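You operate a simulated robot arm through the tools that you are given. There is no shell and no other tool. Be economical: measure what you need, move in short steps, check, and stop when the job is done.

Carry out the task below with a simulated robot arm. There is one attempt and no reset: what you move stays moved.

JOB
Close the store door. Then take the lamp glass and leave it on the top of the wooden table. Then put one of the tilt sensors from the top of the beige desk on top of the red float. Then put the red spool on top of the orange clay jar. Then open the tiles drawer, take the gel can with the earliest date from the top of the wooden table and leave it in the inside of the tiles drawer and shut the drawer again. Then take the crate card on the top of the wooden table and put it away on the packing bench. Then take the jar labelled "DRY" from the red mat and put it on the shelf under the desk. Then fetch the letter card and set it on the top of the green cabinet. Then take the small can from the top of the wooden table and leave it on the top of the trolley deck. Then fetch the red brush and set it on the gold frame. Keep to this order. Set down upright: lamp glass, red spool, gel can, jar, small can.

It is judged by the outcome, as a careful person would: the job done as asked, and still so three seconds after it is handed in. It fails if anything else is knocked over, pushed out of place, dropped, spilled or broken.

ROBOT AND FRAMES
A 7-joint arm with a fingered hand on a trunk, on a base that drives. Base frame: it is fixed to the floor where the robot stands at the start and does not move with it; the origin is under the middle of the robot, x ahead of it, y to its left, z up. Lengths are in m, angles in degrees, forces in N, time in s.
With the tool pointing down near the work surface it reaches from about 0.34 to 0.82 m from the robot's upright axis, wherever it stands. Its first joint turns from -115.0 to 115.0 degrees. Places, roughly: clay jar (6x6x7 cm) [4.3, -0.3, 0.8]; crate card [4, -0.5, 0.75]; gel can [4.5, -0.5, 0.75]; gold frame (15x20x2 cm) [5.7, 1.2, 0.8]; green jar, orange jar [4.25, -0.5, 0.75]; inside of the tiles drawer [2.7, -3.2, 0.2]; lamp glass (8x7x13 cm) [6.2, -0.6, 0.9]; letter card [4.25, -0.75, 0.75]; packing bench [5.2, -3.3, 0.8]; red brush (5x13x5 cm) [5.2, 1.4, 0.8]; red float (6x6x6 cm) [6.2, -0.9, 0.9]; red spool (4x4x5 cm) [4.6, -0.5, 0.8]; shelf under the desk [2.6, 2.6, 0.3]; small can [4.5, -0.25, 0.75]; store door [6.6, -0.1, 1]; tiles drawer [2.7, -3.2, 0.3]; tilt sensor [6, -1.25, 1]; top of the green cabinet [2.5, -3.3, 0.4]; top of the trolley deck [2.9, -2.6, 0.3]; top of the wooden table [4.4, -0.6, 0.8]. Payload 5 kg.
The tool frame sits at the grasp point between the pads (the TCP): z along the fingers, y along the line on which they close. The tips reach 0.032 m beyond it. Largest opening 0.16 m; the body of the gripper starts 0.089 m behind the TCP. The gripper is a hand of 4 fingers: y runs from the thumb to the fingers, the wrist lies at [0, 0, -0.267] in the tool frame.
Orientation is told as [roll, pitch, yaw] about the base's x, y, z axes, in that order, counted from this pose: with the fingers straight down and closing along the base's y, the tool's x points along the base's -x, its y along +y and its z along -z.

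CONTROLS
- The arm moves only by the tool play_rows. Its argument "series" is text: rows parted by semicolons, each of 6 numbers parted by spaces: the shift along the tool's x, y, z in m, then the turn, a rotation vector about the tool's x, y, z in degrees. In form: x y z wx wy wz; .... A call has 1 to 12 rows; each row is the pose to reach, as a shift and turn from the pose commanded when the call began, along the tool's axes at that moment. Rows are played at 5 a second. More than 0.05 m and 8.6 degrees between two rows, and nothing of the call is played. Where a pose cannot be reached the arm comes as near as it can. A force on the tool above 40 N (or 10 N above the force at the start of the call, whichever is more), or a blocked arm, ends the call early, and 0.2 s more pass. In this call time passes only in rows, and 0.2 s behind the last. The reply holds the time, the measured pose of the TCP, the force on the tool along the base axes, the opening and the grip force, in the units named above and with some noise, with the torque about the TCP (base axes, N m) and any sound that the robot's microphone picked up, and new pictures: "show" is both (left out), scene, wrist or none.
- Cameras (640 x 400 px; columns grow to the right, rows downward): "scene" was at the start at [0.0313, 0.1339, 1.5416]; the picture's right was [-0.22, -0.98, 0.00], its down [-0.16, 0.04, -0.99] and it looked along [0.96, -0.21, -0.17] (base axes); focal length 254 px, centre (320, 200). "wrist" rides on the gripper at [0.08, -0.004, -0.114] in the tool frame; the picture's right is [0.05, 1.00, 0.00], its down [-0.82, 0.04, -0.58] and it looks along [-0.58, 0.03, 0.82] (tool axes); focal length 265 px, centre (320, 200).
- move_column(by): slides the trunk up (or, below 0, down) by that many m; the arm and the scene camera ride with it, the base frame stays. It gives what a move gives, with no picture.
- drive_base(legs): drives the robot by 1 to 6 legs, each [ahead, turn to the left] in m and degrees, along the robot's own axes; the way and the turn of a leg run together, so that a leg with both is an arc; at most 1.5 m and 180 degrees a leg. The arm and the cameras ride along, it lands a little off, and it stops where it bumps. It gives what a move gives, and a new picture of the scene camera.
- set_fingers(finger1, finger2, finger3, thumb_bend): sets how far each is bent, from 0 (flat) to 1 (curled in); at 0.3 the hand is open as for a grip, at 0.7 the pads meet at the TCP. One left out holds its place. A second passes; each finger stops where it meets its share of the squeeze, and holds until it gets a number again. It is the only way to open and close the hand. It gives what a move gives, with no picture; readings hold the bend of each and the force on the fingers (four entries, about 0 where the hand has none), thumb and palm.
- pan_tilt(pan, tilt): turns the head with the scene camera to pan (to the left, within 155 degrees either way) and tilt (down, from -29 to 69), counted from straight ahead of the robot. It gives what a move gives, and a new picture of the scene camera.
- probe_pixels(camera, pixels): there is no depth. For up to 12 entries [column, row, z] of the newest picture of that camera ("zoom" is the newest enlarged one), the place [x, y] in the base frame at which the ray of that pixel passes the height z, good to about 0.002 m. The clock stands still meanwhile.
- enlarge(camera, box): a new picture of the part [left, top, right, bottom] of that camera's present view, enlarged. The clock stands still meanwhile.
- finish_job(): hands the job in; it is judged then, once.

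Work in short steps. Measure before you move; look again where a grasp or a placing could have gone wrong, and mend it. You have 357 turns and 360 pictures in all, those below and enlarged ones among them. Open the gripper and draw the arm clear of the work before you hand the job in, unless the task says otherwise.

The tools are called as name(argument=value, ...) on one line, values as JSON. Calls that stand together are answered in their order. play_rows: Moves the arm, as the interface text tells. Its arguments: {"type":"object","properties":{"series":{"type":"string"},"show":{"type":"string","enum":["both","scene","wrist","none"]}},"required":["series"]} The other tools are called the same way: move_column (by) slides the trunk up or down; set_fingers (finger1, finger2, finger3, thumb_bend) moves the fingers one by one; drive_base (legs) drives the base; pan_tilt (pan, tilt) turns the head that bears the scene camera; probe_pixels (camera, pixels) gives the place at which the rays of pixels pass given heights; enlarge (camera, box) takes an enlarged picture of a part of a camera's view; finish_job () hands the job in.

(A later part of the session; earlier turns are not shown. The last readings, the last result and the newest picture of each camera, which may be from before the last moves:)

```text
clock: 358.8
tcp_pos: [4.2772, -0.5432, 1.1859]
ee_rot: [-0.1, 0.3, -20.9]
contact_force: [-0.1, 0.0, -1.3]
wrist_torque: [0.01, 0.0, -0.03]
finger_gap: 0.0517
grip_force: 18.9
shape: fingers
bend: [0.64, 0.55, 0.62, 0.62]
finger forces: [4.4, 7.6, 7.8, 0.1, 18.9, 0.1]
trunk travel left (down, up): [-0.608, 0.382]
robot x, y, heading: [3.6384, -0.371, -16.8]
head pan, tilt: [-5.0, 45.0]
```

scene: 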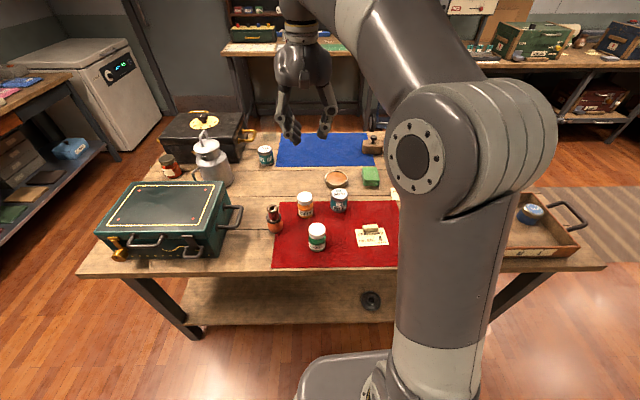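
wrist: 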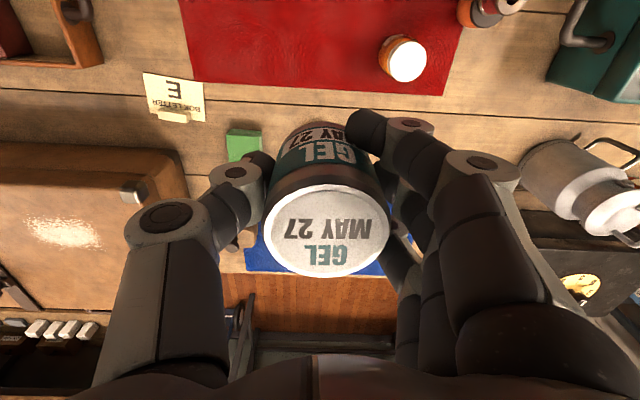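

Held with 19 N. I retract and drive back to the drawer.

play_rows(series="0.04 0.01 -0.01 0 0 0; 0.08 0.02 -0.02 0 0 0; 0.12 0.04 -0.03 0 0 0; 0.15 0.06 -0.04 0 0 0", show="none")

drive_base(legs=[[0, -96], [0.8, 0], [0, 33], [0.44, 0], [0, 17], [1.07, 0]])

drive_base(legs=[[0, -47], [1.15, 0], [0, -90]])

```text
clock: 359.8
tcp_pos: [4.1588, -0.4299, 1.2248]
ee_rot: [0.0, 0.2, -20.9]
contact_force: [-0.4, -0.7, -1.4]
wrist_torque: [-0.01, 0.02, -0.02]
finger_gap: 0.0522
grip_force: 18.8
shape: fingers
bend: [0.64, 0.55, 0.62, 0.62]
finger forces: [4.4, 7.6, 7.9, 0.0, 18.8, 0.0]
trunk travel left (down, up): [-0.608, 0.382]
robot x, y, heading: [3.6391, -0.376, -16.7]
head pan, tilt: [-5.0, 45.0]
```

```text
clock: 378.1
tcp_pos: [4.2, -2.9157, 1.2255]
ee_rot: [0.0, 0.4, -66.9]
contact_force: [-0.1, -0.8, -1.3]
wrist_torque: [0.02, -0.04, 0.0]
finger_gap: 0.0511
grip_force: 18.9
shape: fingers
bend: [0.64, 0.55, 0.62, 0.62]
finger forces: [3.7, 7.7, 8.0, 0.0, 18.5, 0.1]
trunk travel left (down, up): [-0.608, 0.382]
robot x, y, heading: [3.8819, -2.4995, -62.9]
head pan, tilt: [-5.0, 45.0]
```

scene: 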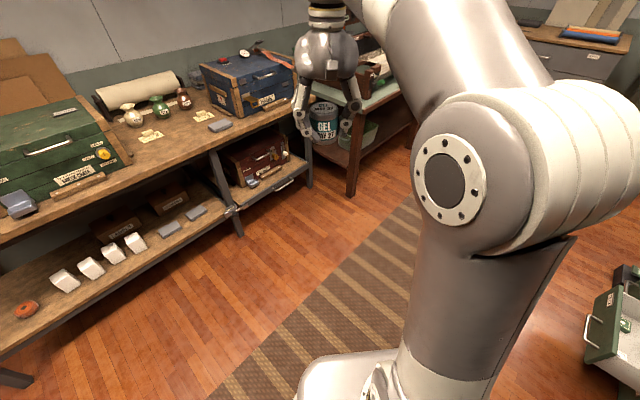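

```text
clock: 389.9
tcp_pos: [2.9875, -3.5202, 1.2258]
ee_rot: [0.0, 0.3, 158.0]
contact_force: [0.5, 0.3, -1.6]
wrist_torque: [0.02, -0.01, -0.05]
finger_gap: 0.0498
grip_force: 18.3
shape: fingers
bend: [0.65, 0.55, 0.62, 0.62]
finger forces: [3.3, 7.8, 8.0, 0.1, 18.0, 0.0]
trunk travel left (down, up): [-0.608, 0.382]
robot x, y, heading: [3.5068, -3.5881, 161.8]
head pan, tilt: [-5.0, 45.0]
```

scene: 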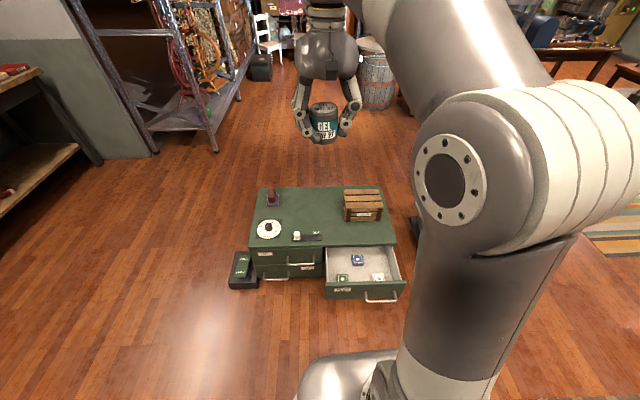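

I enlarge and probe the open drawer.

enlarge(camera="scene", box=[310, 235, 420, 305])

enlarge(camera="wrist", box=[0, 0, 640, 400])

```text
5.71 times, centred on (365, 270) of scene
```

zoom: 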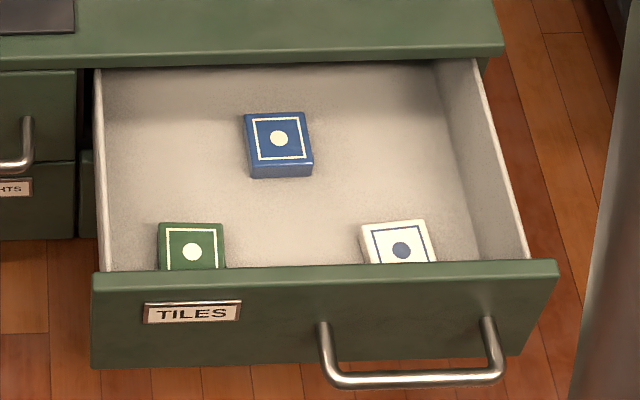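

```text
1.00 times, centred on (320, 200) of wrist (not enlarged: the box is as wide or as high as the picture)
```

zoom: 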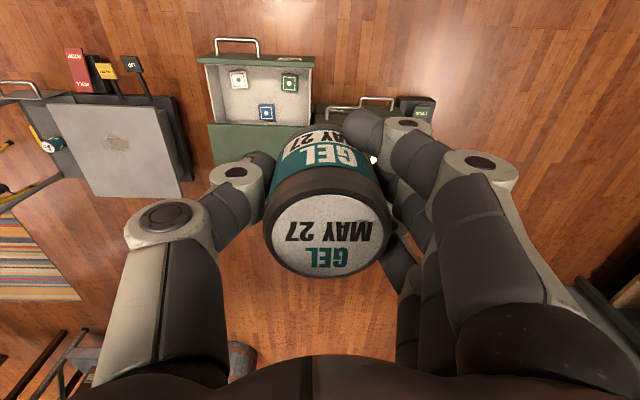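

I triangulate the tiles and drawer rim to get coordinates.

probe_pixels(camera="scene", pixels=[[357.8, 259.2, 0.2], [357.8, 259.2, 0.25], [357.8, 259.2, 0.3], [325.5, 282.7, 0.36], [325.5, 282.7, 0.4], [406.5, 281, 0.36], [406.5, 281, 0.4]])

enlarge(camera="wrist", box=[190, 40, 350, 140])

```text
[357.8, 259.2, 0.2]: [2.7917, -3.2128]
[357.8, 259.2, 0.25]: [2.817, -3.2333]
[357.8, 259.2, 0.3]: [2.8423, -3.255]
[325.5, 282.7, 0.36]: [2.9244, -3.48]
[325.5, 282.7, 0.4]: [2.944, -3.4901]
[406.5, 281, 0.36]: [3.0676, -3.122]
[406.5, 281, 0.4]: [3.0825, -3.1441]
```

```text
4.00 times, centred on (270, 90) of wrist
```

zoom: 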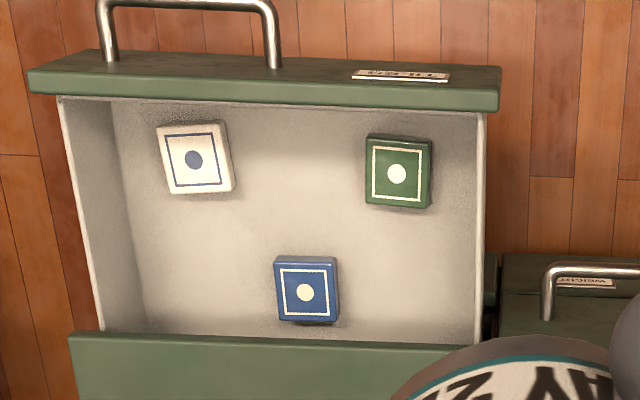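

probe_pixels(camera="zoom", pixels=[[304, 291, 0.2], [304, 291, 0.25], [304, 291, 0.3], [193, 160, 0.24], [397, 173, 0.24], [304, 291, 0.24], [72, 335, 0.4], [30, 95, 0.38], [500, 110, 0.38], [115, 335, 0.22], [300, 190, 0.22], [115, 100, 0.37]])

```text
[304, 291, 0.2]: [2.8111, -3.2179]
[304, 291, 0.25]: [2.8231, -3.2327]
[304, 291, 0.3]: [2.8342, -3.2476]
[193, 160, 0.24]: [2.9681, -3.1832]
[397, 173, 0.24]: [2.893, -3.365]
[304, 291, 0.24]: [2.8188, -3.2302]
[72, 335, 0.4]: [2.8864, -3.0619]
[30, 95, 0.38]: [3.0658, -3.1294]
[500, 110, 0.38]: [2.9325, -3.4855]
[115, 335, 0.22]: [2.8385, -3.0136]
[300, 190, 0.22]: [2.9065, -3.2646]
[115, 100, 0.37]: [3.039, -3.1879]
```

Drawer floor ≈0.24; free spot between white and green tiles at ≈(2.9115, −3.271). I lower the trunk and move over it.

move_column(by=-0.4)

move_column(by=-0.1)

play_rows(series="-0.03 -0.037 0.01 0 0 0; -0.06 -0.074 0.02 0 0 0; -0.09 -0.111 0.03 0 0 0; -0.12 -0.148 0.04 0 0 0; -0.145 -0.18 0.06 0 0 -0.7; -0.164 -0.202 0.09 0 0 -1.3; -0.164 -0.202 0.13 0 0 -1.3; -0.164 -0.202 0.17 0 0 -1.3; -0.164 -0.202 0.2 0 0 -1.3")

```text
clock: 393.7
tcp_pos: [2.9869, -3.5199, 0.8248]
ee_rot: [0.1, 0.3, 158.1]
contact_force: [0.0, -0.6, -1.2]
wrist_torque: [0.0, -0.04, -0.03]
finger_gap: 0.0499
grip_force: 18.5
shape: fingers
bend: [0.65, 0.55, 0.62, 0.62]
finger forces: [3.3, 7.8, 8.0, 0.0, 18.0, 0.0]
trunk travel left (down, up): [-0.208, 0.782]
robot x, y, heading: [3.5071, -3.588, 162.0]
head pan, tilt: [-5.0, 45.0]
```

```text
clock: 395.1
tcp_pos: [2.9866, -3.5211, 0.7262]
ee_rot: [0.0, 0.3, 158.2]
contact_force: [-0.1, 0.1, -1.4]
wrist_torque: [-0.03, 0.01, -0.01]
finger_gap: 0.0498
grip_force: 18.2
shape: fingers
bend: [0.65, 0.55, 0.62, 0.62]
finger forces: [3.3, 7.8, 7.9, 0.0, 18.0, 0.1]
trunk travel left (down, up): [-0.108, 0.882]
robot x, y, heading: [3.5076, -3.5881, 161.9]
head pan, tilt: [-5.0, 45.0]
```

```text
clock: 397.1
tcp_pos: [2.9119, -3.2712, 0.5237]
ee_rot: [0.1, 0.2, 159.4]
contact_force: [0.9, 0.7, -1.1]
wrist_torque: [0.01, 0.02, 0.02]
finger_gap: 0.0496
grip_force: 18.6
shape: fingers
bend: [0.65, 0.55, 0.62, 0.62]
finger forces: [3.3, 7.9, 8.2, 0.0, 17.9, 0.0]
trunk travel left (down, up): [-0.108, 0.882]
robot x, y, heading: [3.5115, -3.586, 162.1]
head pan, tilt: [-5.0, 45.0]
```

scene: 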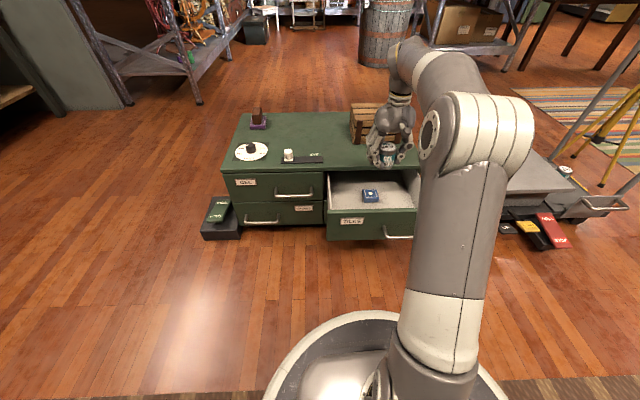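
wrist: 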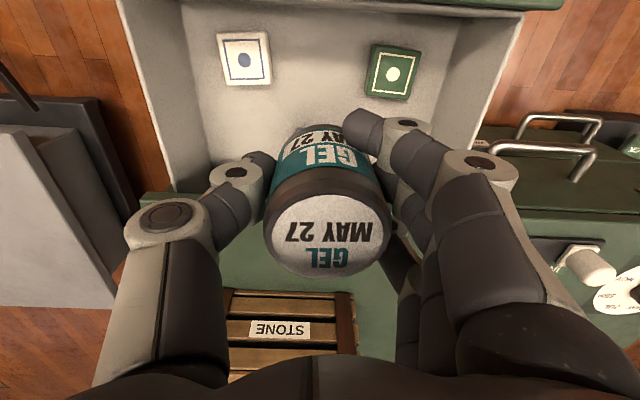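

The hand is over the gap between white and green tiles. I descend carefully.

play_rows(series="0 0 0.04 0 0 0; 0 0 0.08 0 0 0; 0 0 0.12 0 0 0; 0 0 0.16 0 0 0; 0 0 0.19 0 0 0")

enlarge(camera="scene", box=[310, 120, 440, 250])

```text
clock: 398.2
tcp_pos: [2.9121, -3.2722, 0.334]
ee_rot: [0.1, 0.2, 159.5]
contact_force: [-0.2, -1.2, -1.3]
wrist_torque: [-0.03, 0.0, -0.02]
finger_gap: 0.0493
grip_force: 18.4
shape: fingers
bend: [0.65, 0.55, 0.62, 0.62]
finger forces: [3.3, 8.0, 8.4, 0.1, 17.8, 0.0]
trunk travel left (down, up): [-0.108, 0.882]
robot x, y, heading: [3.5081, -3.5923, 162.1]
head pan, tilt: [-5.0, 45.0]
```

scene: 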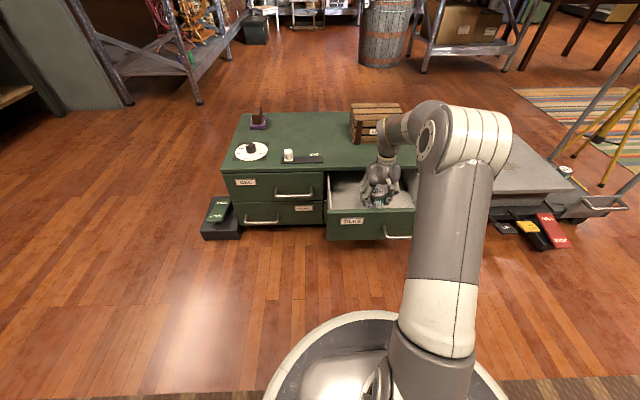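
wrist: 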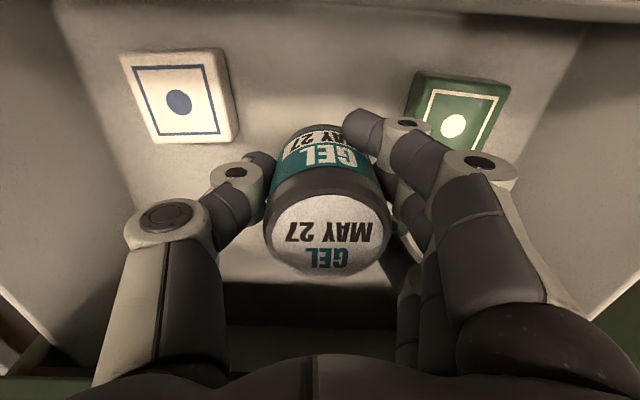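

```text
3.08 times, centred on (375, 185) of scene
```

zoom: 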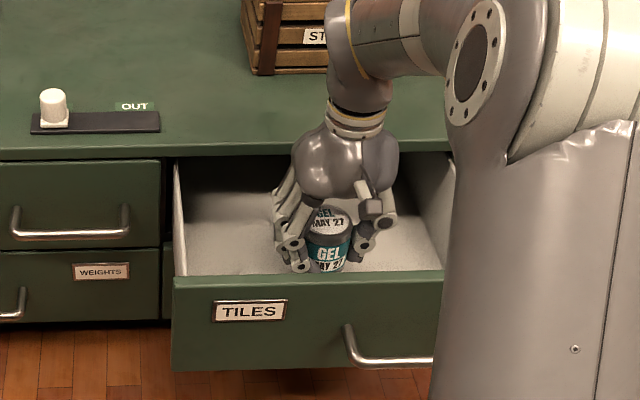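

Clear. Lowering in fine steps to touch the drawer floor.

play_rows(series="0 0 0.012 0 0 0; 0 0 0.022 0 0 0; 0 0 0.03 0 0 0; 0 0 0.037 0 0 0; 0 0 0.043 0 0 0; 0 0 0.048 0 0 0; 0 0 0.052 0 0 0; 0 0 0.056 0 0 0", show="none")

```text
clock: 400.1
tcp_pos: [2.9108, -3.2725, 0.2819]
ee_rot: [0.0, -0.2, 159.4]
contact_force: [-0.7, 0.6, 29.1]
wrist_torque: [-0.09, 0.2, 0.06]
finger_gap: 0.0487
grip_force: 23.3
shape: fingers
bend: [0.66, 0.56, 0.64, 0.63]
finger forces: [4.9, 9.7, 11.3, 0.0, 21.8, 0.1]
trunk travel left (down, up): [-0.108, 0.882]
robot x, y, heading: [3.5075, -3.5896, 162.1]
head pan, tilt: [-5.0, 45.0]
```

Contact (29 N) at 0.282. I relieve the load, then open slightly.

play_rows(series="0 0 -0.003 0 0 0; 0 0 -0.005 0 0 0", show="none")

set_fingers(finger1=0.58, finger2=0.53, finger3=0.56, thumb_bend=0.58)

set_fingers(finger1=0.52, finger2=0.52, finger3=0.52, thumb_bend=0.52)

enlarge(camera="wrist", box=[0, 0, 640, 400])

```text
clock: 400.6
tcp_pos: [2.913, -3.2732, 0.2828]
ee_rot: [0.0, 0.3, 159.4]
contact_force: [-2.6, -0.7, 14.5]
wrist_torque: [-0.04, 0.18, 0.0]
finger_gap: 0.049
grip_force: 23.0
shape: fingers
bend: [0.66, 0.56, 0.64, 0.63]
finger forces: [4.6, 9.5, 11.4, 0.0, 20.6, 0.0]
trunk travel left (down, up): [-0.108, 0.882]
robot x, y, heading: [3.5053, -3.5922, 161.8]
head pan, tilt: [-5.0, 45.0]
```

```text
clock: 401.6
tcp_pos: [2.9125, -3.2735, 0.283]
ee_rot: [0.1, 0.3, 159.4]
contact_force: [-0.2, 0.1, -0.2]
wrist_torque: [0.01, -0.03, 0.02]
finger_gap: 0.0641
grip_force: 0.3
shape: fingers
bend: [0.57, 0.53, 0.56, 0.57]
finger forces: [0.0, 0.0, 0.0, 0.1, 0.4, 0.1]
trunk travel left (down, up): [-0.108, 0.882]
robot x, y, heading: [3.5026, -3.5872, 161.9]
head pan, tilt: [-5.0, 45.0]
```

```text
clock: 402.6
tcp_pos: [2.9126, -3.2726, 0.282]
ee_rot: [0.0, 0.3, 159.5]
contact_force: [-0.2, 0.6, -0.1]
wrist_torque: [-0.02, -0.01, 0.0]
finger_gap: 0.0825
grip_force: 0.1
shape: fingers
bend: [0.52, 0.52, 0.52, 0.52]
finger forces: [0.0, 0.0, 0.0, 0.0, 0.0, 0.0]
trunk travel left (down, up): [-0.108, 0.882]
robot x, y, heading: [3.5093, -3.5914, 162.0]
head pan, tilt: [-5.0, 45.0]
```

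```text
1.00 times, centred on (320, 200) of wrist (not enlarged: the box is as wide or as high as the picture)
```

zoom: 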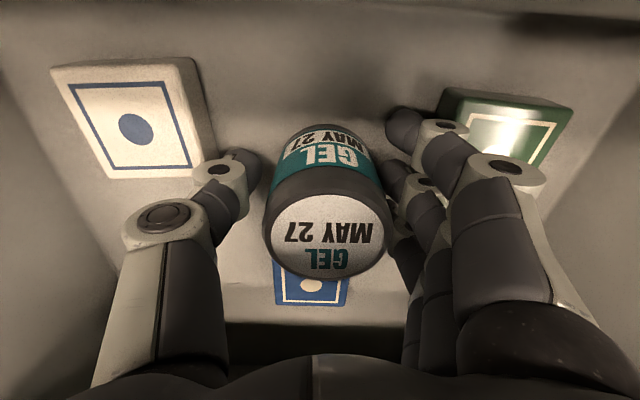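

Can stands released. I rise straight up out of the drawer.

play_rows(series="0 0 -0.03 0 0 0; 0 0 -0.06 0 0 0; 0 0 -0.09 0 0 0; 0 0 -0.13 0 0 0; 0 0 -0.17 0 0 0; 0 0 -0.21 0 0 0; 0 0 -0.25 0 0 0; 0 0 -0.29 0 0 0")

```text
clock: 404.4
tcp_pos: [2.9105, -3.2724, 0.5742]
ee_rot: [0.1, 0.3, 159.3]
contact_force: [0.5, 0.0, -0.5]
wrist_torque: [-0.01, -0.02, 0.0]
finger_gap: 0.0827
grip_force: 0.1
shape: fingers
bend: [0.52, 0.52, 0.52, 0.52]
finger forces: [0.1, 0.0, 0.0, 0.0, 0.0, 0.1]
trunk travel left (down, up): [-0.108, 0.882]
robot x, y, heading: [3.5082, -3.5873, 161.9]
head pan, tilt: [-5.0, 45.0]
```

scene: 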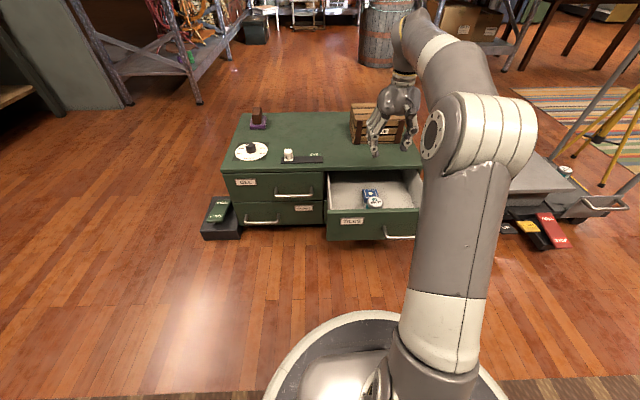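
wrist: 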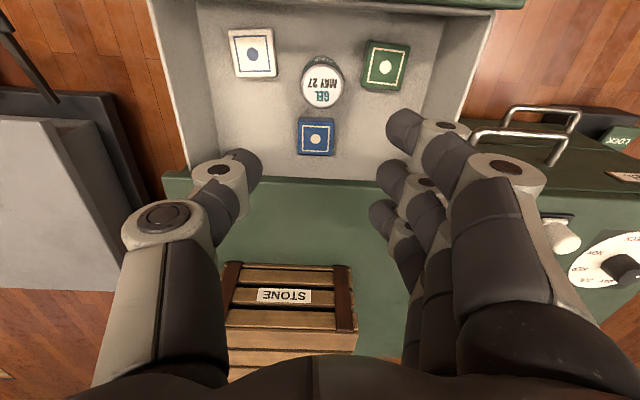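

The can stands upright between the tiles. Now I close the fist and move in front of the drawer to push it shut.

set_fingers(finger1=0.72, finger2=0.72, finger3=0.72, thumb_bend=0.7)

play_rows(series="0.045 -0.008 0 0 0 0; 0.09 -0.016 0 0 0 0; 0.135 -0.024 0 0 0 0; 0.175 -0.032 0 0 0 0; 0.205 -0.036 0.02 0 0 0; 0.205 -0.036 0.065 0 0 0; 0.205 -0.036 0.11 0 0 0; 0.205 -0.036 0.155 0 0 0; 0.205 -0.036 0.2 0 0 0; 0.205 -0.036 0.245 0 0 0")

```text
clock: 405.4
tcp_pos: [2.9102, -3.2711, 0.5738]
ee_rot: [0.0, 0.2, 159.4]
contact_force: [1.0, 0.1, 0.3]
wrist_torque: [0.02, 0.02, -0.01]
finger_gap: 0.0214
grip_force: 0.1
shape: fingers
bend: [0.72, 0.72, 0.72, 0.7]
finger forces: [0.1, 0.0, 0.0, 0.0, 0.0, 0.0]
trunk travel left (down, up): [-0.108, 0.882]
robot x, y, heading: [3.5045, -3.5889, 162.1]
head pan, tilt: [-5.0, 45.0]
```

```text
clock: 407.6
tcp_pos: [3.1179, -3.3091, 0.3275]
ee_rot: [0.0, 0.3, 159.4]
contact_force: [0.1, -0.1, -0.3]
wrist_torque: [0.0, 0.0, -0.01]
finger_gap: 0.0214
grip_force: 0.1
shape: fingers
bend: [0.72, 0.72, 0.72, 0.7]
finger forces: [0.0, 0.1, 0.0, 0.0, 0.0, 0.0]
trunk travel left (down, up): [-0.108, 0.882]
robot x, y, heading: [3.5082, -3.5892, 162.1]
head pan, tilt: [-5.0, 45.0]
```

scene: 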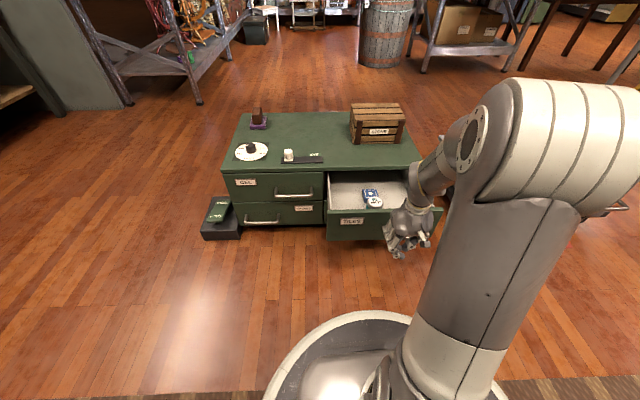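
wrist: 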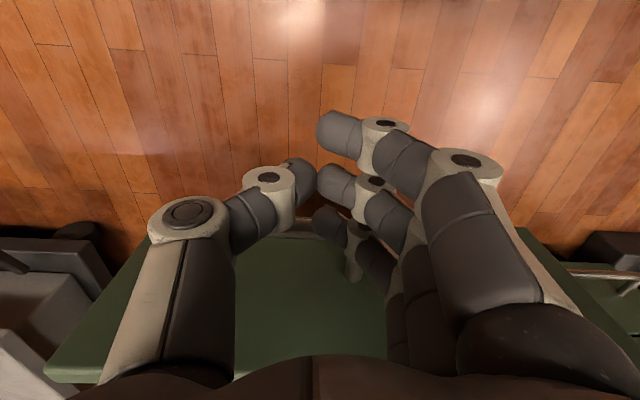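

I push the drawer inward gently with small rows.

play_rows(series="-0.01 0 0 0 0 0; -0.02 0 0 0 0 0; -0.03 0 0 0 0 0; -0.042 0 0 0 0 0; -0.056 0 0 0 0 0; -0.07 0 0 0 0 0; -0.084 0 0 0 0 0; -0.098 0 0 0 0 0; -0.112 0 0 0 0 0; -0.126 0 0 0 0 0; -0.14 0 0 0 0 0", show="scene")

```text
clock: 410.1
tcp_pos: [2.985, -3.2609, 0.3279]
ee_rot: [0.0, 0.3, 159.5]
contact_force: [1.0, -0.6, 0.5]
wrist_torque: [-0.01, 0.03, -0.01]
finger_gap: 0.0213
grip_force: 0.1
shape: fingers
bend: [0.72, 0.72, 0.72, 0.7]
finger forces: [0.0, 0.0, 0.0, 0.0, 0.0, 0.0]
trunk travel left (down, up): [-0.108, 0.882]
robot x, y, heading: [3.5094, -3.5909, 162.3]
head pan, tilt: [-5.0, 45.0]
```

scene: 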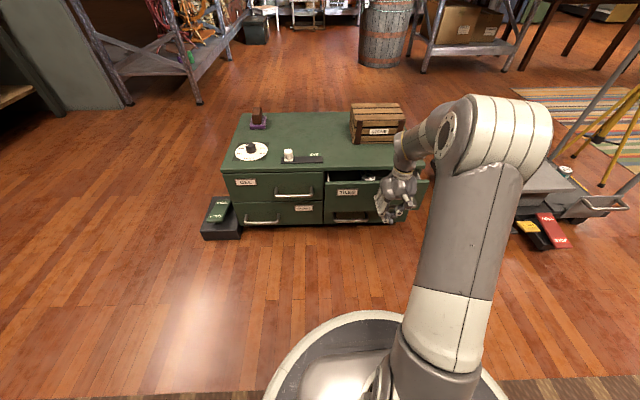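

Most of the way. Continue until it seats.

play_rows(series="-0.012 0 0 0 0 0; -0.024 0 0 0 0 0; -0.036 0 0 0 0 0; -0.048 0 0 0 0 0; -0.06 0 0 0 0 0; -0.07 0 0 0 0 0; -0.08 0 0 0 0 0; -0.09 0 0 0 0 0; -0.1 0 0 0 0 0", show="scene")

enlarge(camera="scene", box=[310, 140, 440, 250])

```text
clock: 411.7
tcp_pos: [2.9159, -3.2379, 0.3262]
ee_rot: [0.4, 1.1, 158.9]
contact_force: [10.1, -7.6, 10.3]
wrist_torque: [-0.05, 0.13, 0.19]
finger_gap: 0.0214
grip_force: 7.5
shape: fingers
bend: [0.72, 0.72, 0.73, 0.7]
finger forces: [0.1, 0.1, 15.0, 0.0, 0.1, 0.0]
trunk travel left (down, up): [-0.108, 0.882]
robot x, y, heading: [3.5072, -3.5897, 162.1]
head pan, tilt: [-5.0, 45.0]
stopped in row 8: the force on the tool passed its limit at 52 N (the readings are from after the stop); the commanded pose is now the measured one
```

scene: 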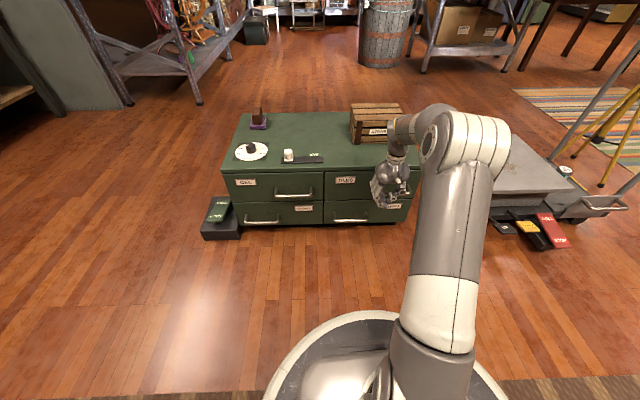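

```text
3.64 times, centred on (375, 195) of scene
```

zoom: 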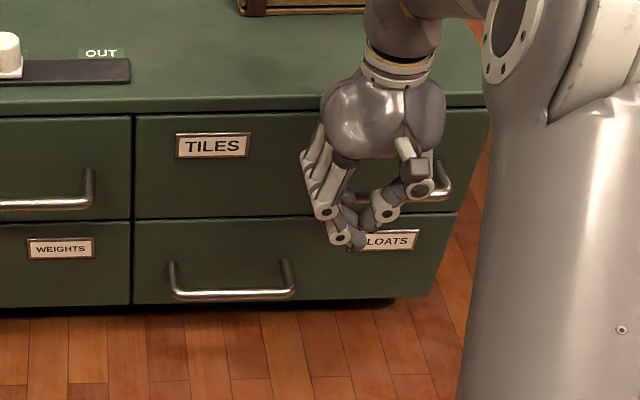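

Drawer is fully shut. I back off, raise the trunk and go for the crate card at the rear of the wooden table.

play_rows(series="0.04 0 0 0 0 0; 0.08 0 0 0 0 0; 0.11 0 -0.03 0 0 0; 0.11 0 -0.07 0 0 0; 0.11 0 -0.11 0 0 0; 0.08 0 -0.15 0 0 0; 0.04 0.03 -0.19 0 0 0; 0 0.06 -0.22 0 0 0; -0.04 0.09 -0.25 0 0 0; -0.06 0.12 -0.28 0 0 0; -0.06 0.16 -0.31 0 0 0; -0.06 0.2 -0.34 0 0 0", show="none")

move_column(by=0.4)

move_column(by=0.1)

drive_base(legs=[[0, -92], [1.19, 0], [0, 47], [1.07, 0], [0, -17], [0.42, 0]])

```text
refused: row 7 steps farther than a row can; nothing moved
```

```text
clock: 415.5
tcp_pos: [2.9151, -3.2368, 0.7246]
ee_rot: [0.3, 1.1, 159.1]
contact_force: [-1.2, 0.1, -0.4]
wrist_torque: [0.0, -0.01, -0.01]
finger_gap: 0.0212
grip_force: 0.2
shape: fingers
bend: [0.72, 0.72, 0.72, 0.7]
finger forces: [0.0, 0.0, 0.1, 0.1, 0.0, 0.0]
trunk travel left (down, up): [-0.508, 0.482]
robot x, y, heading: [3.5072, -3.5887, 161.7]
head pan, tilt: [-5.0, 45.0]
```

```text
clock: 416.9
tcp_pos: [2.915, -3.2382, 0.8259]
ee_rot: [0.2, 1.1, 159.1]
contact_force: [-0.3, -0.3, -0.8]
wrist_torque: [-0.01, -0.02, -0.04]
finger_gap: 0.0217
grip_force: 0.1
shape: fingers
bend: [0.72, 0.72, 0.72, 0.7]
finger forces: [0.0, 0.0, 0.0, 0.0, 0.0, 0.0]
trunk travel left (down, up): [-0.608, 0.382]
robot x, y, heading: [3.508, -3.591, 161.9]
head pan, tilt: [-5.0, 45.0]
```

```text
clock: 437.1
tcp_pos: [3.3525, -0.429, 0.8254]
ee_rot: [0.3, 1.1, 97.5]
contact_force: [-0.2, 0.1, -0.7]
wrist_torque: [-0.01, 0.02, 0.02]
finger_gap: 0.0215
grip_force: 0.0
shape: fingers
bend: [0.72, 0.72, 0.72, 0.7]
finger forces: [0.0, 0.0, 0.0, 0.0, 0.0, 0.0]
trunk travel left (down, up): [-0.608, 0.382]
robot x, y, heading: [3.3241, -1.1188, 100.8]
head pan, tilt: [-5.0, 45.0]
```

scene: 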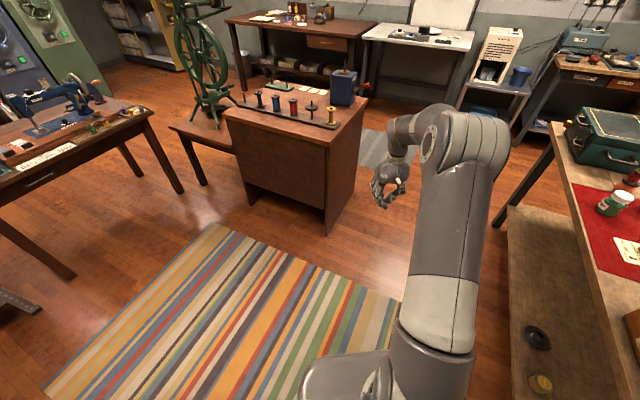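

The arm row set was refused so the arm stayed low, but nothing was bumped. I raise and retract the arm now before going on.

play_rows(series="0 0 -0.04 0 0 0; 0 0 -0.08 0 0 0; 0.01 0 -0.12 0 0 0; 0.03 0 -0.16 0 0 0; 0.05 0 -0.2 0 0 0; 0.07 0 -0.24 0 0 0; 0.09 0 -0.28 0 0 0; 0.11 0 -0.32 0 0 0; 0.13 0 -0.36 0 0 0", show="none")

drive_base(legs=[[0, -33], [0.78, 0], [0, -87]])

enlarge(camera="wrist", box=[0, 0, 640, 400])

```text
clock: 439.1
tcp_pos: [3.3712, -0.5519, 1.1913]
ee_rot: [0.2, 1.0, 97.6]
contact_force: [-0.2, -0.8, 0.8]
wrist_torque: [0.01, -0.03, -0.01]
finger_gap: 0.0213
grip_force: 0.0
shape: fingers
bend: [0.72, 0.72, 0.72, 0.7]
finger forces: [0.0, 0.1, 0.1, 0.0, 0.0, 0.1]
trunk travel left (down, up): [-0.608, 0.382]
robot x, y, heading: [3.325, -1.1166, 100.5]
head pan, tilt: [-5.0, 45.0]
```

```text
clock: 448.6
tcp_pos: [4.0962, -0.7278, 1.1909]
ee_rot: [0.2, 1.1, -23.1]
contact_force: [-0.2, 0.3, 0.3]
wrist_torque: [-0.01, -0.01, 0.05]
finger_gap: 0.0217
grip_force: 0.1
shape: fingers
bend: [0.72, 0.72, 0.72, 0.7]
finger forces: [0.1, 0.1, 0.0, 0.0, 0.1, 0.0]
trunk travel left (down, up): [-0.608, 0.382]
robot x, y, heading: [3.6322, -0.3954, -20.2]
head pan, tilt: [-5.0, 45.0]
```

scene: 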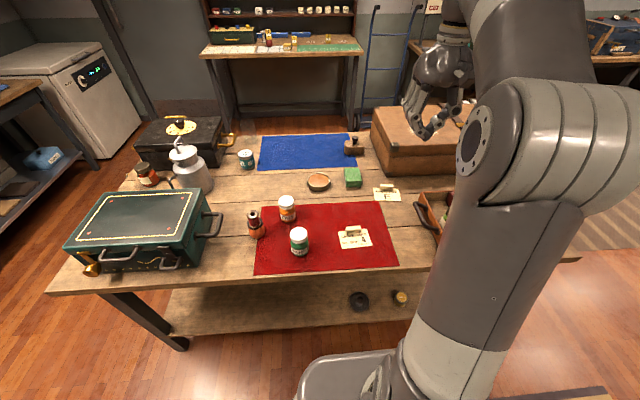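

```text
1.00 times, centred on (320, 200) of wrist (not enlarged: the box is as wide or as high as the picture)
```

zoom: 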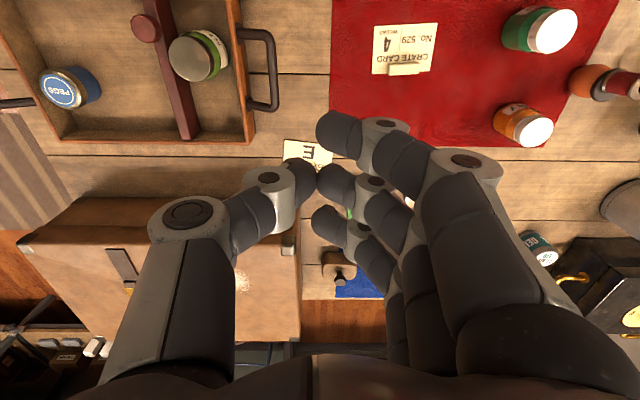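

I zoom on the crate card with its grip block.

enlarge(camera="scene", box=[325, 215, 385, 260])

enlarge(camera="wrist", box=[340, 0, 480, 90])

```text
8.89 times, centred on (355, 238) of scene
```

zoom: 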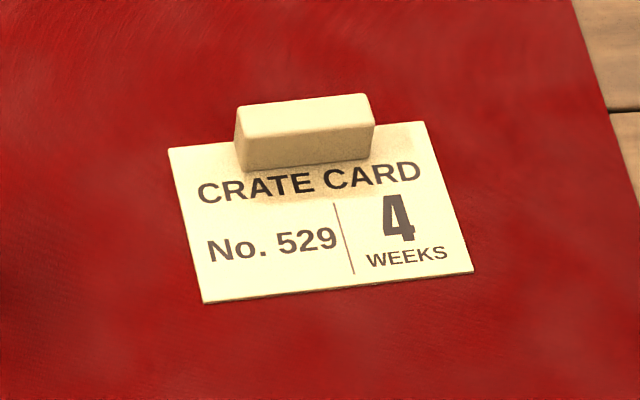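

```text
4.44 times, centred on (410, 45) of wrist
```

zoom: 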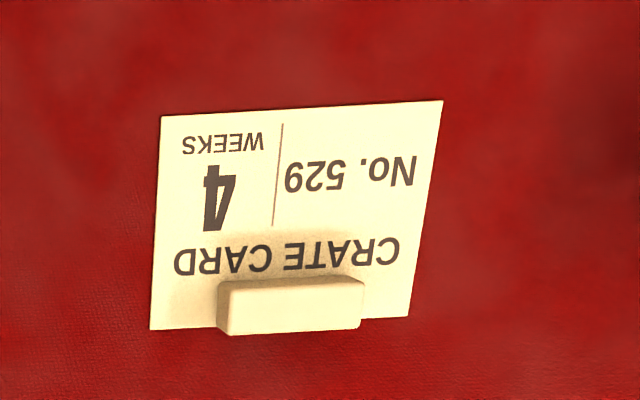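

probe_pixels(camera="scene", pixels=[[353.3, 228.6, 0.82], [353.6, 233.8, 0.802], [346.2, 235, 0.802], [360.7, 233.5, 0.802], [341.8, 249.4, 0.801], [372, 246, 0.801]])

probe_pixels(camera="zoom", pixels=[[291, 322, 0.82], [217, 325, 0.82], [365, 320, 0.82], [150, 329, 0.801], [408, 316, 0.801], [442, 101, 0.801], [160, 117, 0.801]])

```text
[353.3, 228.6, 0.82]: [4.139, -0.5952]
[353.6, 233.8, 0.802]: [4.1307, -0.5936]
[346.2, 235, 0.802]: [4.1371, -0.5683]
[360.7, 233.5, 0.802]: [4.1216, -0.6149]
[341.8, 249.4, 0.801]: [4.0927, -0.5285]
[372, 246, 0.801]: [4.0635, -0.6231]
```

```text
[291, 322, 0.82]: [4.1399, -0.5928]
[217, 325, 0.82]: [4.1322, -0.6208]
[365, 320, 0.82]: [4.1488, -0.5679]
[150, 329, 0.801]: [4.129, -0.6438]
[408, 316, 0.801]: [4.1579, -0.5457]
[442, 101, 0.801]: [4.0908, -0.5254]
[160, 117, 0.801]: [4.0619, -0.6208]
```

Block centre ≈(4.139,−0.594), normal −17.4°. I rotate the hand 84° (thumb toward me) and move above it.

set_fingers(finger1=0.6, finger2=0.6, finger3=0.6, thumb_bend=0.6)

play_rows(series="0.001 0.013 0.02 0 0 7.7; 0.002 0.026 0.04 0 0 15.4; 0.004 0.039 0.06 0 0 23.1; 0.005 0.052 0.08 0 0 30.8; 0.006 0.065 0.1 0 0 38.5; 0.007 0.078 0.12 0 0 46.2; 0.008 0.091 0.14 0 0 53.9; 0.009 0.104 0.16 0 0 61.6; 0.01 0.117 0.18 0 0 69.3; 0.012 0.13 0.2 0 0 77; 0.013 0.14 0.22 0 0 84.3", show="wrist")

```text
clock: 449.6
tcp_pos: [4.0971, -0.7287, 1.1895]
ee_rot: [0.3, 1.2, -23.1]
contact_force: [-0.1, -0.1, -0.7]
wrist_torque: [-0.01, -0.02, 0.03]
finger_gap: 0.0526
grip_force: 0.1
shape: fingers
bend: [0.6, 0.6, 0.6, 0.6]
finger forces: [0.0, 0.0, 0.1, 0.0, 0.1, 0.0]
trunk travel left (down, up): [-0.608, 0.382]
robot x, y, heading: [3.6349, -0.3998, -19.9]
head pan, tilt: [-5.0, 45.0]
```

```text
clock: 452.0
tcp_pos: [4.1374, -0.5899, 0.9717]
ee_rot: [-1.1, 0.4, -107.7]
contact_force: [-0.5, -0.2, 0.1]
wrist_torque: [0.0, -0.01, 0.0]
finger_gap: 0.0527
grip_force: 0.1
shape: fingers
bend: [0.6, 0.6, 0.6, 0.6]
finger forces: [0.1, 0.0, 0.1, 0.0, 0.0, 0.0]
trunk travel left (down, up): [-0.608, 0.382]
robot x, y, heading: [3.6311, -0.3998, -20.1]
head pan, tilt: [-5.0, 45.0]
```

wrist: 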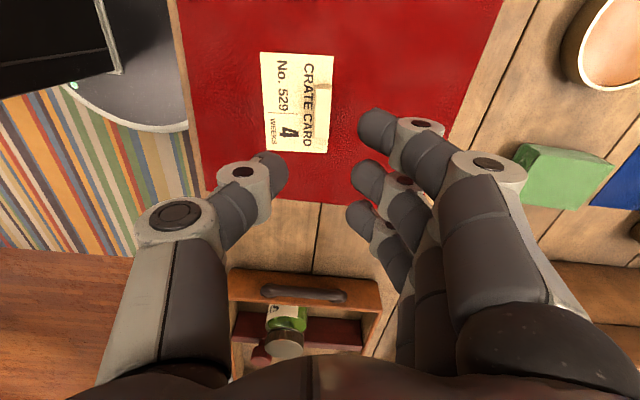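

enlarge(camera="wrist", box=[250, 40, 390, 170])

```text
3.08 times, centred on (320, 105) of wrist
```

zoom: 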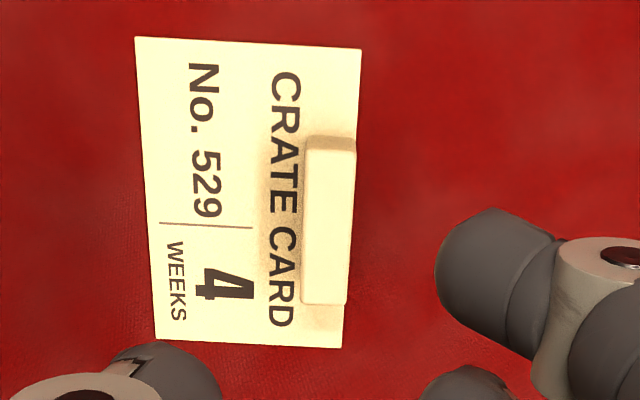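

Block is within 4 mm of the TCP axis. I descend to 0.845.

play_rows(series="-0.002 0.001 0.04 0 0 0; -0.004 0.0025 0.08 0 0 0; -0.004 0.0025 0.11 0 0 0; -0.004 0.0025 0.127 0 0 0", show="wrist")

```text
clock: 453.0
tcp_pos: [4.1356, -0.5959, 0.8445]
ee_rot: [-1.1, 0.4, -107.5]
contact_force: [-0.7, -0.1, 0.1]
wrist_torque: [0.03, 0.0, 0.0]
finger_gap: 0.053
grip_force: 0.1
shape: fingers
bend: [0.6, 0.6, 0.6, 0.6]
finger forces: [0.0, 0.1, 0.1, 0.1, 0.0, 0.0]
trunk travel left (down, up): [-0.608, 0.382]
robot x, y, heading: [3.6365, -0.4009, -20.3]
head pan, tilt: [-5.0, 45.0]
```

wrist: 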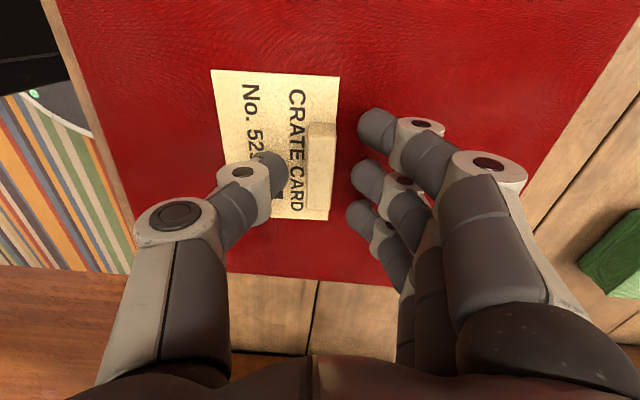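

Aligned. Lower 7 mm more and close stepwise.

play_rows(series="0 0 0.004 0 0 0; 0 0 0.007 0 0 0", show="none")

set_fingers(finger1=0.67, finger2=0.67, finger3=0.67, thumb_bend=0.67)

set_fingers(finger1=0.74, finger2=0.74, finger3=0.74, thumb_bend=0.74)

enlarge(camera="wrist", box=[200, 50, 480, 260])

```text
clock: 453.6
tcp_pos: [4.1352, -0.5943, 0.8404]
ee_rot: [-0.7, 0.4, -107.4]
contact_force: [-2.0, 0.8, 33.2]
wrist_torque: [0.27, 1.27, 0.03]
finger_gap: 0.0532
grip_force: 16.2
shape: fingers
bend: [0.6, 0.6, 0.6, 0.61]
finger forces: [0.1, 0.0, 0.1, 0.0, 33.2, 0.0]
trunk travel left (down, up): [-0.608, 0.382]
robot x, y, heading: [3.6315, -0.4011, -20.3]
head pan, tilt: [-5.0, 45.0]
```

```text
clock: 454.6
tcp_pos: [4.1344, -0.5932, 0.8399]
ee_rot: [-0.9, 0.4, -107.5]
contact_force: [-9.4, 0.2, 36.5]
wrist_torque: [0.28, 1.62, -0.08]
finger_gap: 0.0417
grip_force: 19.3
shape: fingers
bend: [0.66, 0.65, 0.67, 0.66]
finger forces: [1.3, 1.6, 0.2, 0.0, 35.8, 0.1]
trunk travel left (down, up): [-0.608, 0.382]
robot x, y, heading: [3.629, -0.4025, -20.6]
head pan, tilt: [-5.0, 45.0]
```

```text
clock: 455.6
tcp_pos: [4.1362, -0.5942, 0.8375]
ee_rot: [-1.1, 0.3, -107.4]
contact_force: [-1.3, 0.3, 2.5]
wrist_torque: [-0.02, 0.22, -0.02]
finger_gap: 0.0283
grip_force: 19.4
shape: fingers
bend: [0.71, 0.71, 0.73, 0.7]
finger forces: [5.5, 8.4, 1.6, 0.0, 22.1, 0.0]
trunk travel left (down, up): [-0.608, 0.382]
robot x, y, heading: [3.6355, -0.3983, -20.0]
head pan, tilt: [-5.0, 45.0]
```

```text
1.90 times, centred on (340, 155) of wrist
```

zoom: 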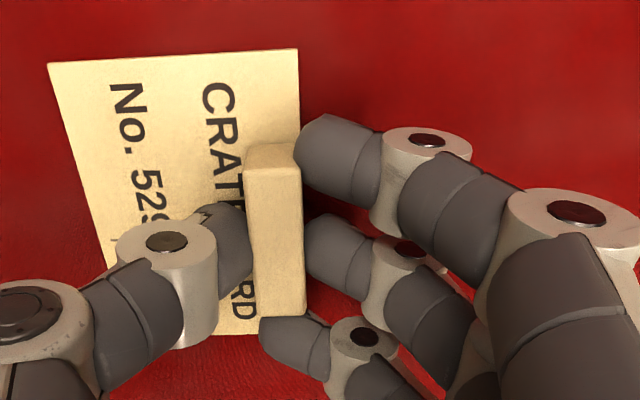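

Gripped (fingers 1, 2 and thumb). Lift.

play_rows(series="0 0 -0.02 0 0 0; 0 0 -0.05 0 0 0; 0 0 -0.09 0 0 0; 0 0 -0.14 0 0 0; 0 0 -0.19 0 0 0; 0 0 -0.24 0 0 0; 0 0 -0.29 0 0 0; 0 0 -0.33 0 0 0")

```text
clock: 457.4
tcp_pos: [4.1397, -0.5985, 1.1686]
ee_rot: [-1.0, 0.3, -107.6]
contact_force: [0.4, 0.8, -0.1]
wrist_torque: [0.0, -0.03, 0.01]
finger_gap: 0.0277
grip_force: 15.4
shape: fingers
bend: [0.72, 0.71, 0.73, 0.69]
finger forces: [5.0, 9.3, 1.3, 0.0, 15.1, 0.0]
trunk travel left (down, up): [-0.608, 0.382]
robot x, y, heading: [3.6309, -0.3953, -20.1]
head pan, tilt: [-5.0, 45.0]
```

scene: 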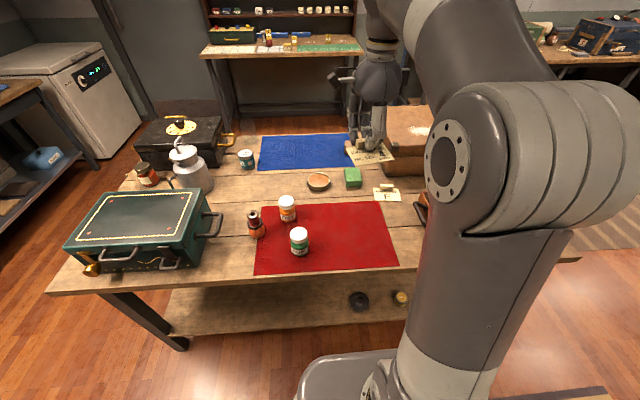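
wrist: 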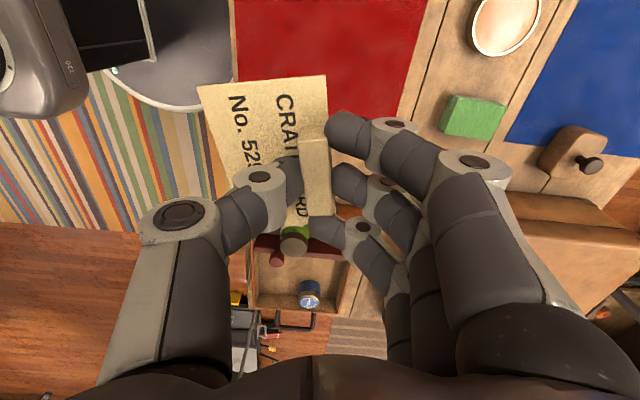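

Card held level. I retract and carry it to the packing bench.

play_rows(series="0 -0.04 -0.02 0 0 0; 0 -0.08 -0.04 0 0 0; 0 -0.11 -0.06 0 0 0", show="none")

drive_base(legs=[[0, -94], [0.77, 0], [0, 34], [0.44, 0], [0, 27], [1.5, 0]])

drive_base(legs=[[0.4, 0], [0, 32]])

pan_tilt(pan=0, tilt=35)

```text
clock: 458.2
tcp_pos: [4.0347, -0.5661, 1.2309]
ee_rot: [-1.1, 0.4, -107.5]
contact_force: [-0.7, -0.1, 0.1]
wrist_torque: [0.02, 0.0, 0.0]
finger_gap: 0.0275
grip_force: 15.2
shape: fingers
bend: [0.72, 0.71, 0.73, 0.69]
finger forces: [4.9, 9.2, 1.4, 0.0, 15.1, 0.0]
trunk travel left (down, up): [-0.608, 0.382]
robot x, y, heading: [3.6307, -0.3958, -19.9]
head pan, tilt: [-5.0, 45.0]
```

```text
clock: 478.7
tcp_pos: [4.5197, -3.1335, 1.2301]
ee_rot: [-1.2, 0.4, -141.7]
contact_force: [0.0, -0.1, 0.5]
wrist_torque: [0.01, -0.01, 0.02]
finger_gap: 0.0272
grip_force: 14.8
shape: fingers
bend: [0.72, 0.71, 0.73, 0.69]
finger forces: [4.7, 8.9, 1.4, 0.0, 14.6, 0.0]
trunk travel left (down, up): [-0.608, 0.382]
robot x, y, heading: [4.2832, -2.7678, -54.4]
head pan, tilt: [-5.0, 45.0]
```

scene: 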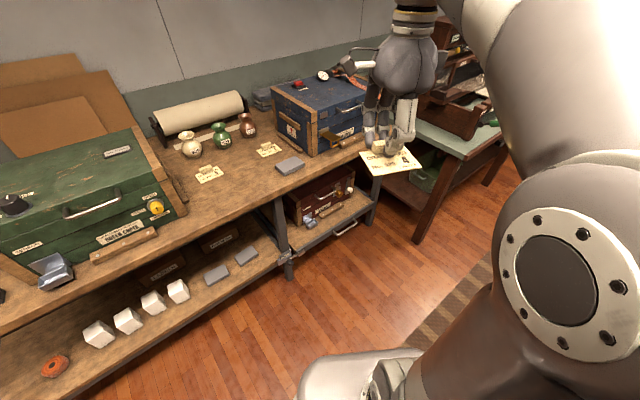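

```text
clock: 482.7
tcp_pos: [4.9088, -3.2753, 1.23]
ee_rot: [-1.1, 0.4, -109.8]
contact_force: [0.4, 0.2, -1.1]
wrist_torque: [-0.01, -0.02, 0.03]
finger_gap: 0.0271
grip_force: 14.6
shape: fingers
bend: [0.72, 0.71, 0.73, 0.69]
finger forces: [4.8, 9.0, 1.3, 0.1, 14.5, 0.0]
trunk travel left (down, up): [-0.608, 0.382]
robot x, y, heading: [4.5101, -3.091, -22.4]
head pan, tilt: [-5.0, 45.0]
```

scene: 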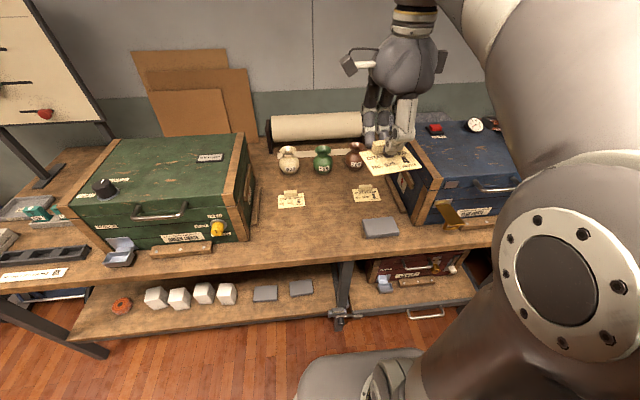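

```text
clock: 483.4
tcp_pos: [4.9089, -3.2756, 1.2295]
ee_rot: [-1.1, 0.3, -109.6]
contact_force: [0.4, 0.2, 0.1]
wrist_torque: [-0.01, 0.01, 0.0]
finger_gap: 0.0272
grip_force: 15.1
shape: fingers
bend: [0.72, 0.71, 0.73, 0.69]
finger forces: [4.7, 9.0, 1.4, 0.1, 14.5, 0.0]
trunk travel left (down, up): [-0.608, 0.382]
robot x, y, heading: [4.5145, -3.092, -22.5]
head pan, tilt: [0.0, 35.0]
```

scene: 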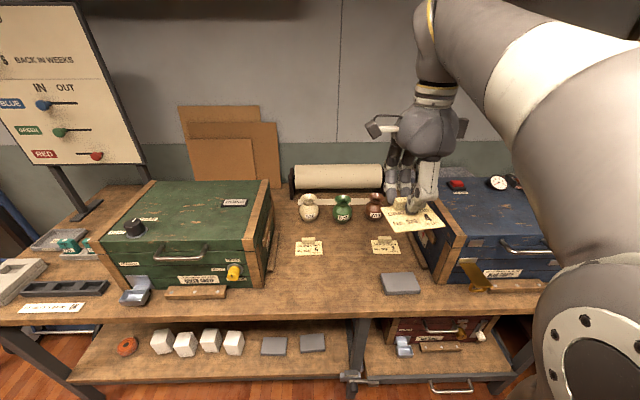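

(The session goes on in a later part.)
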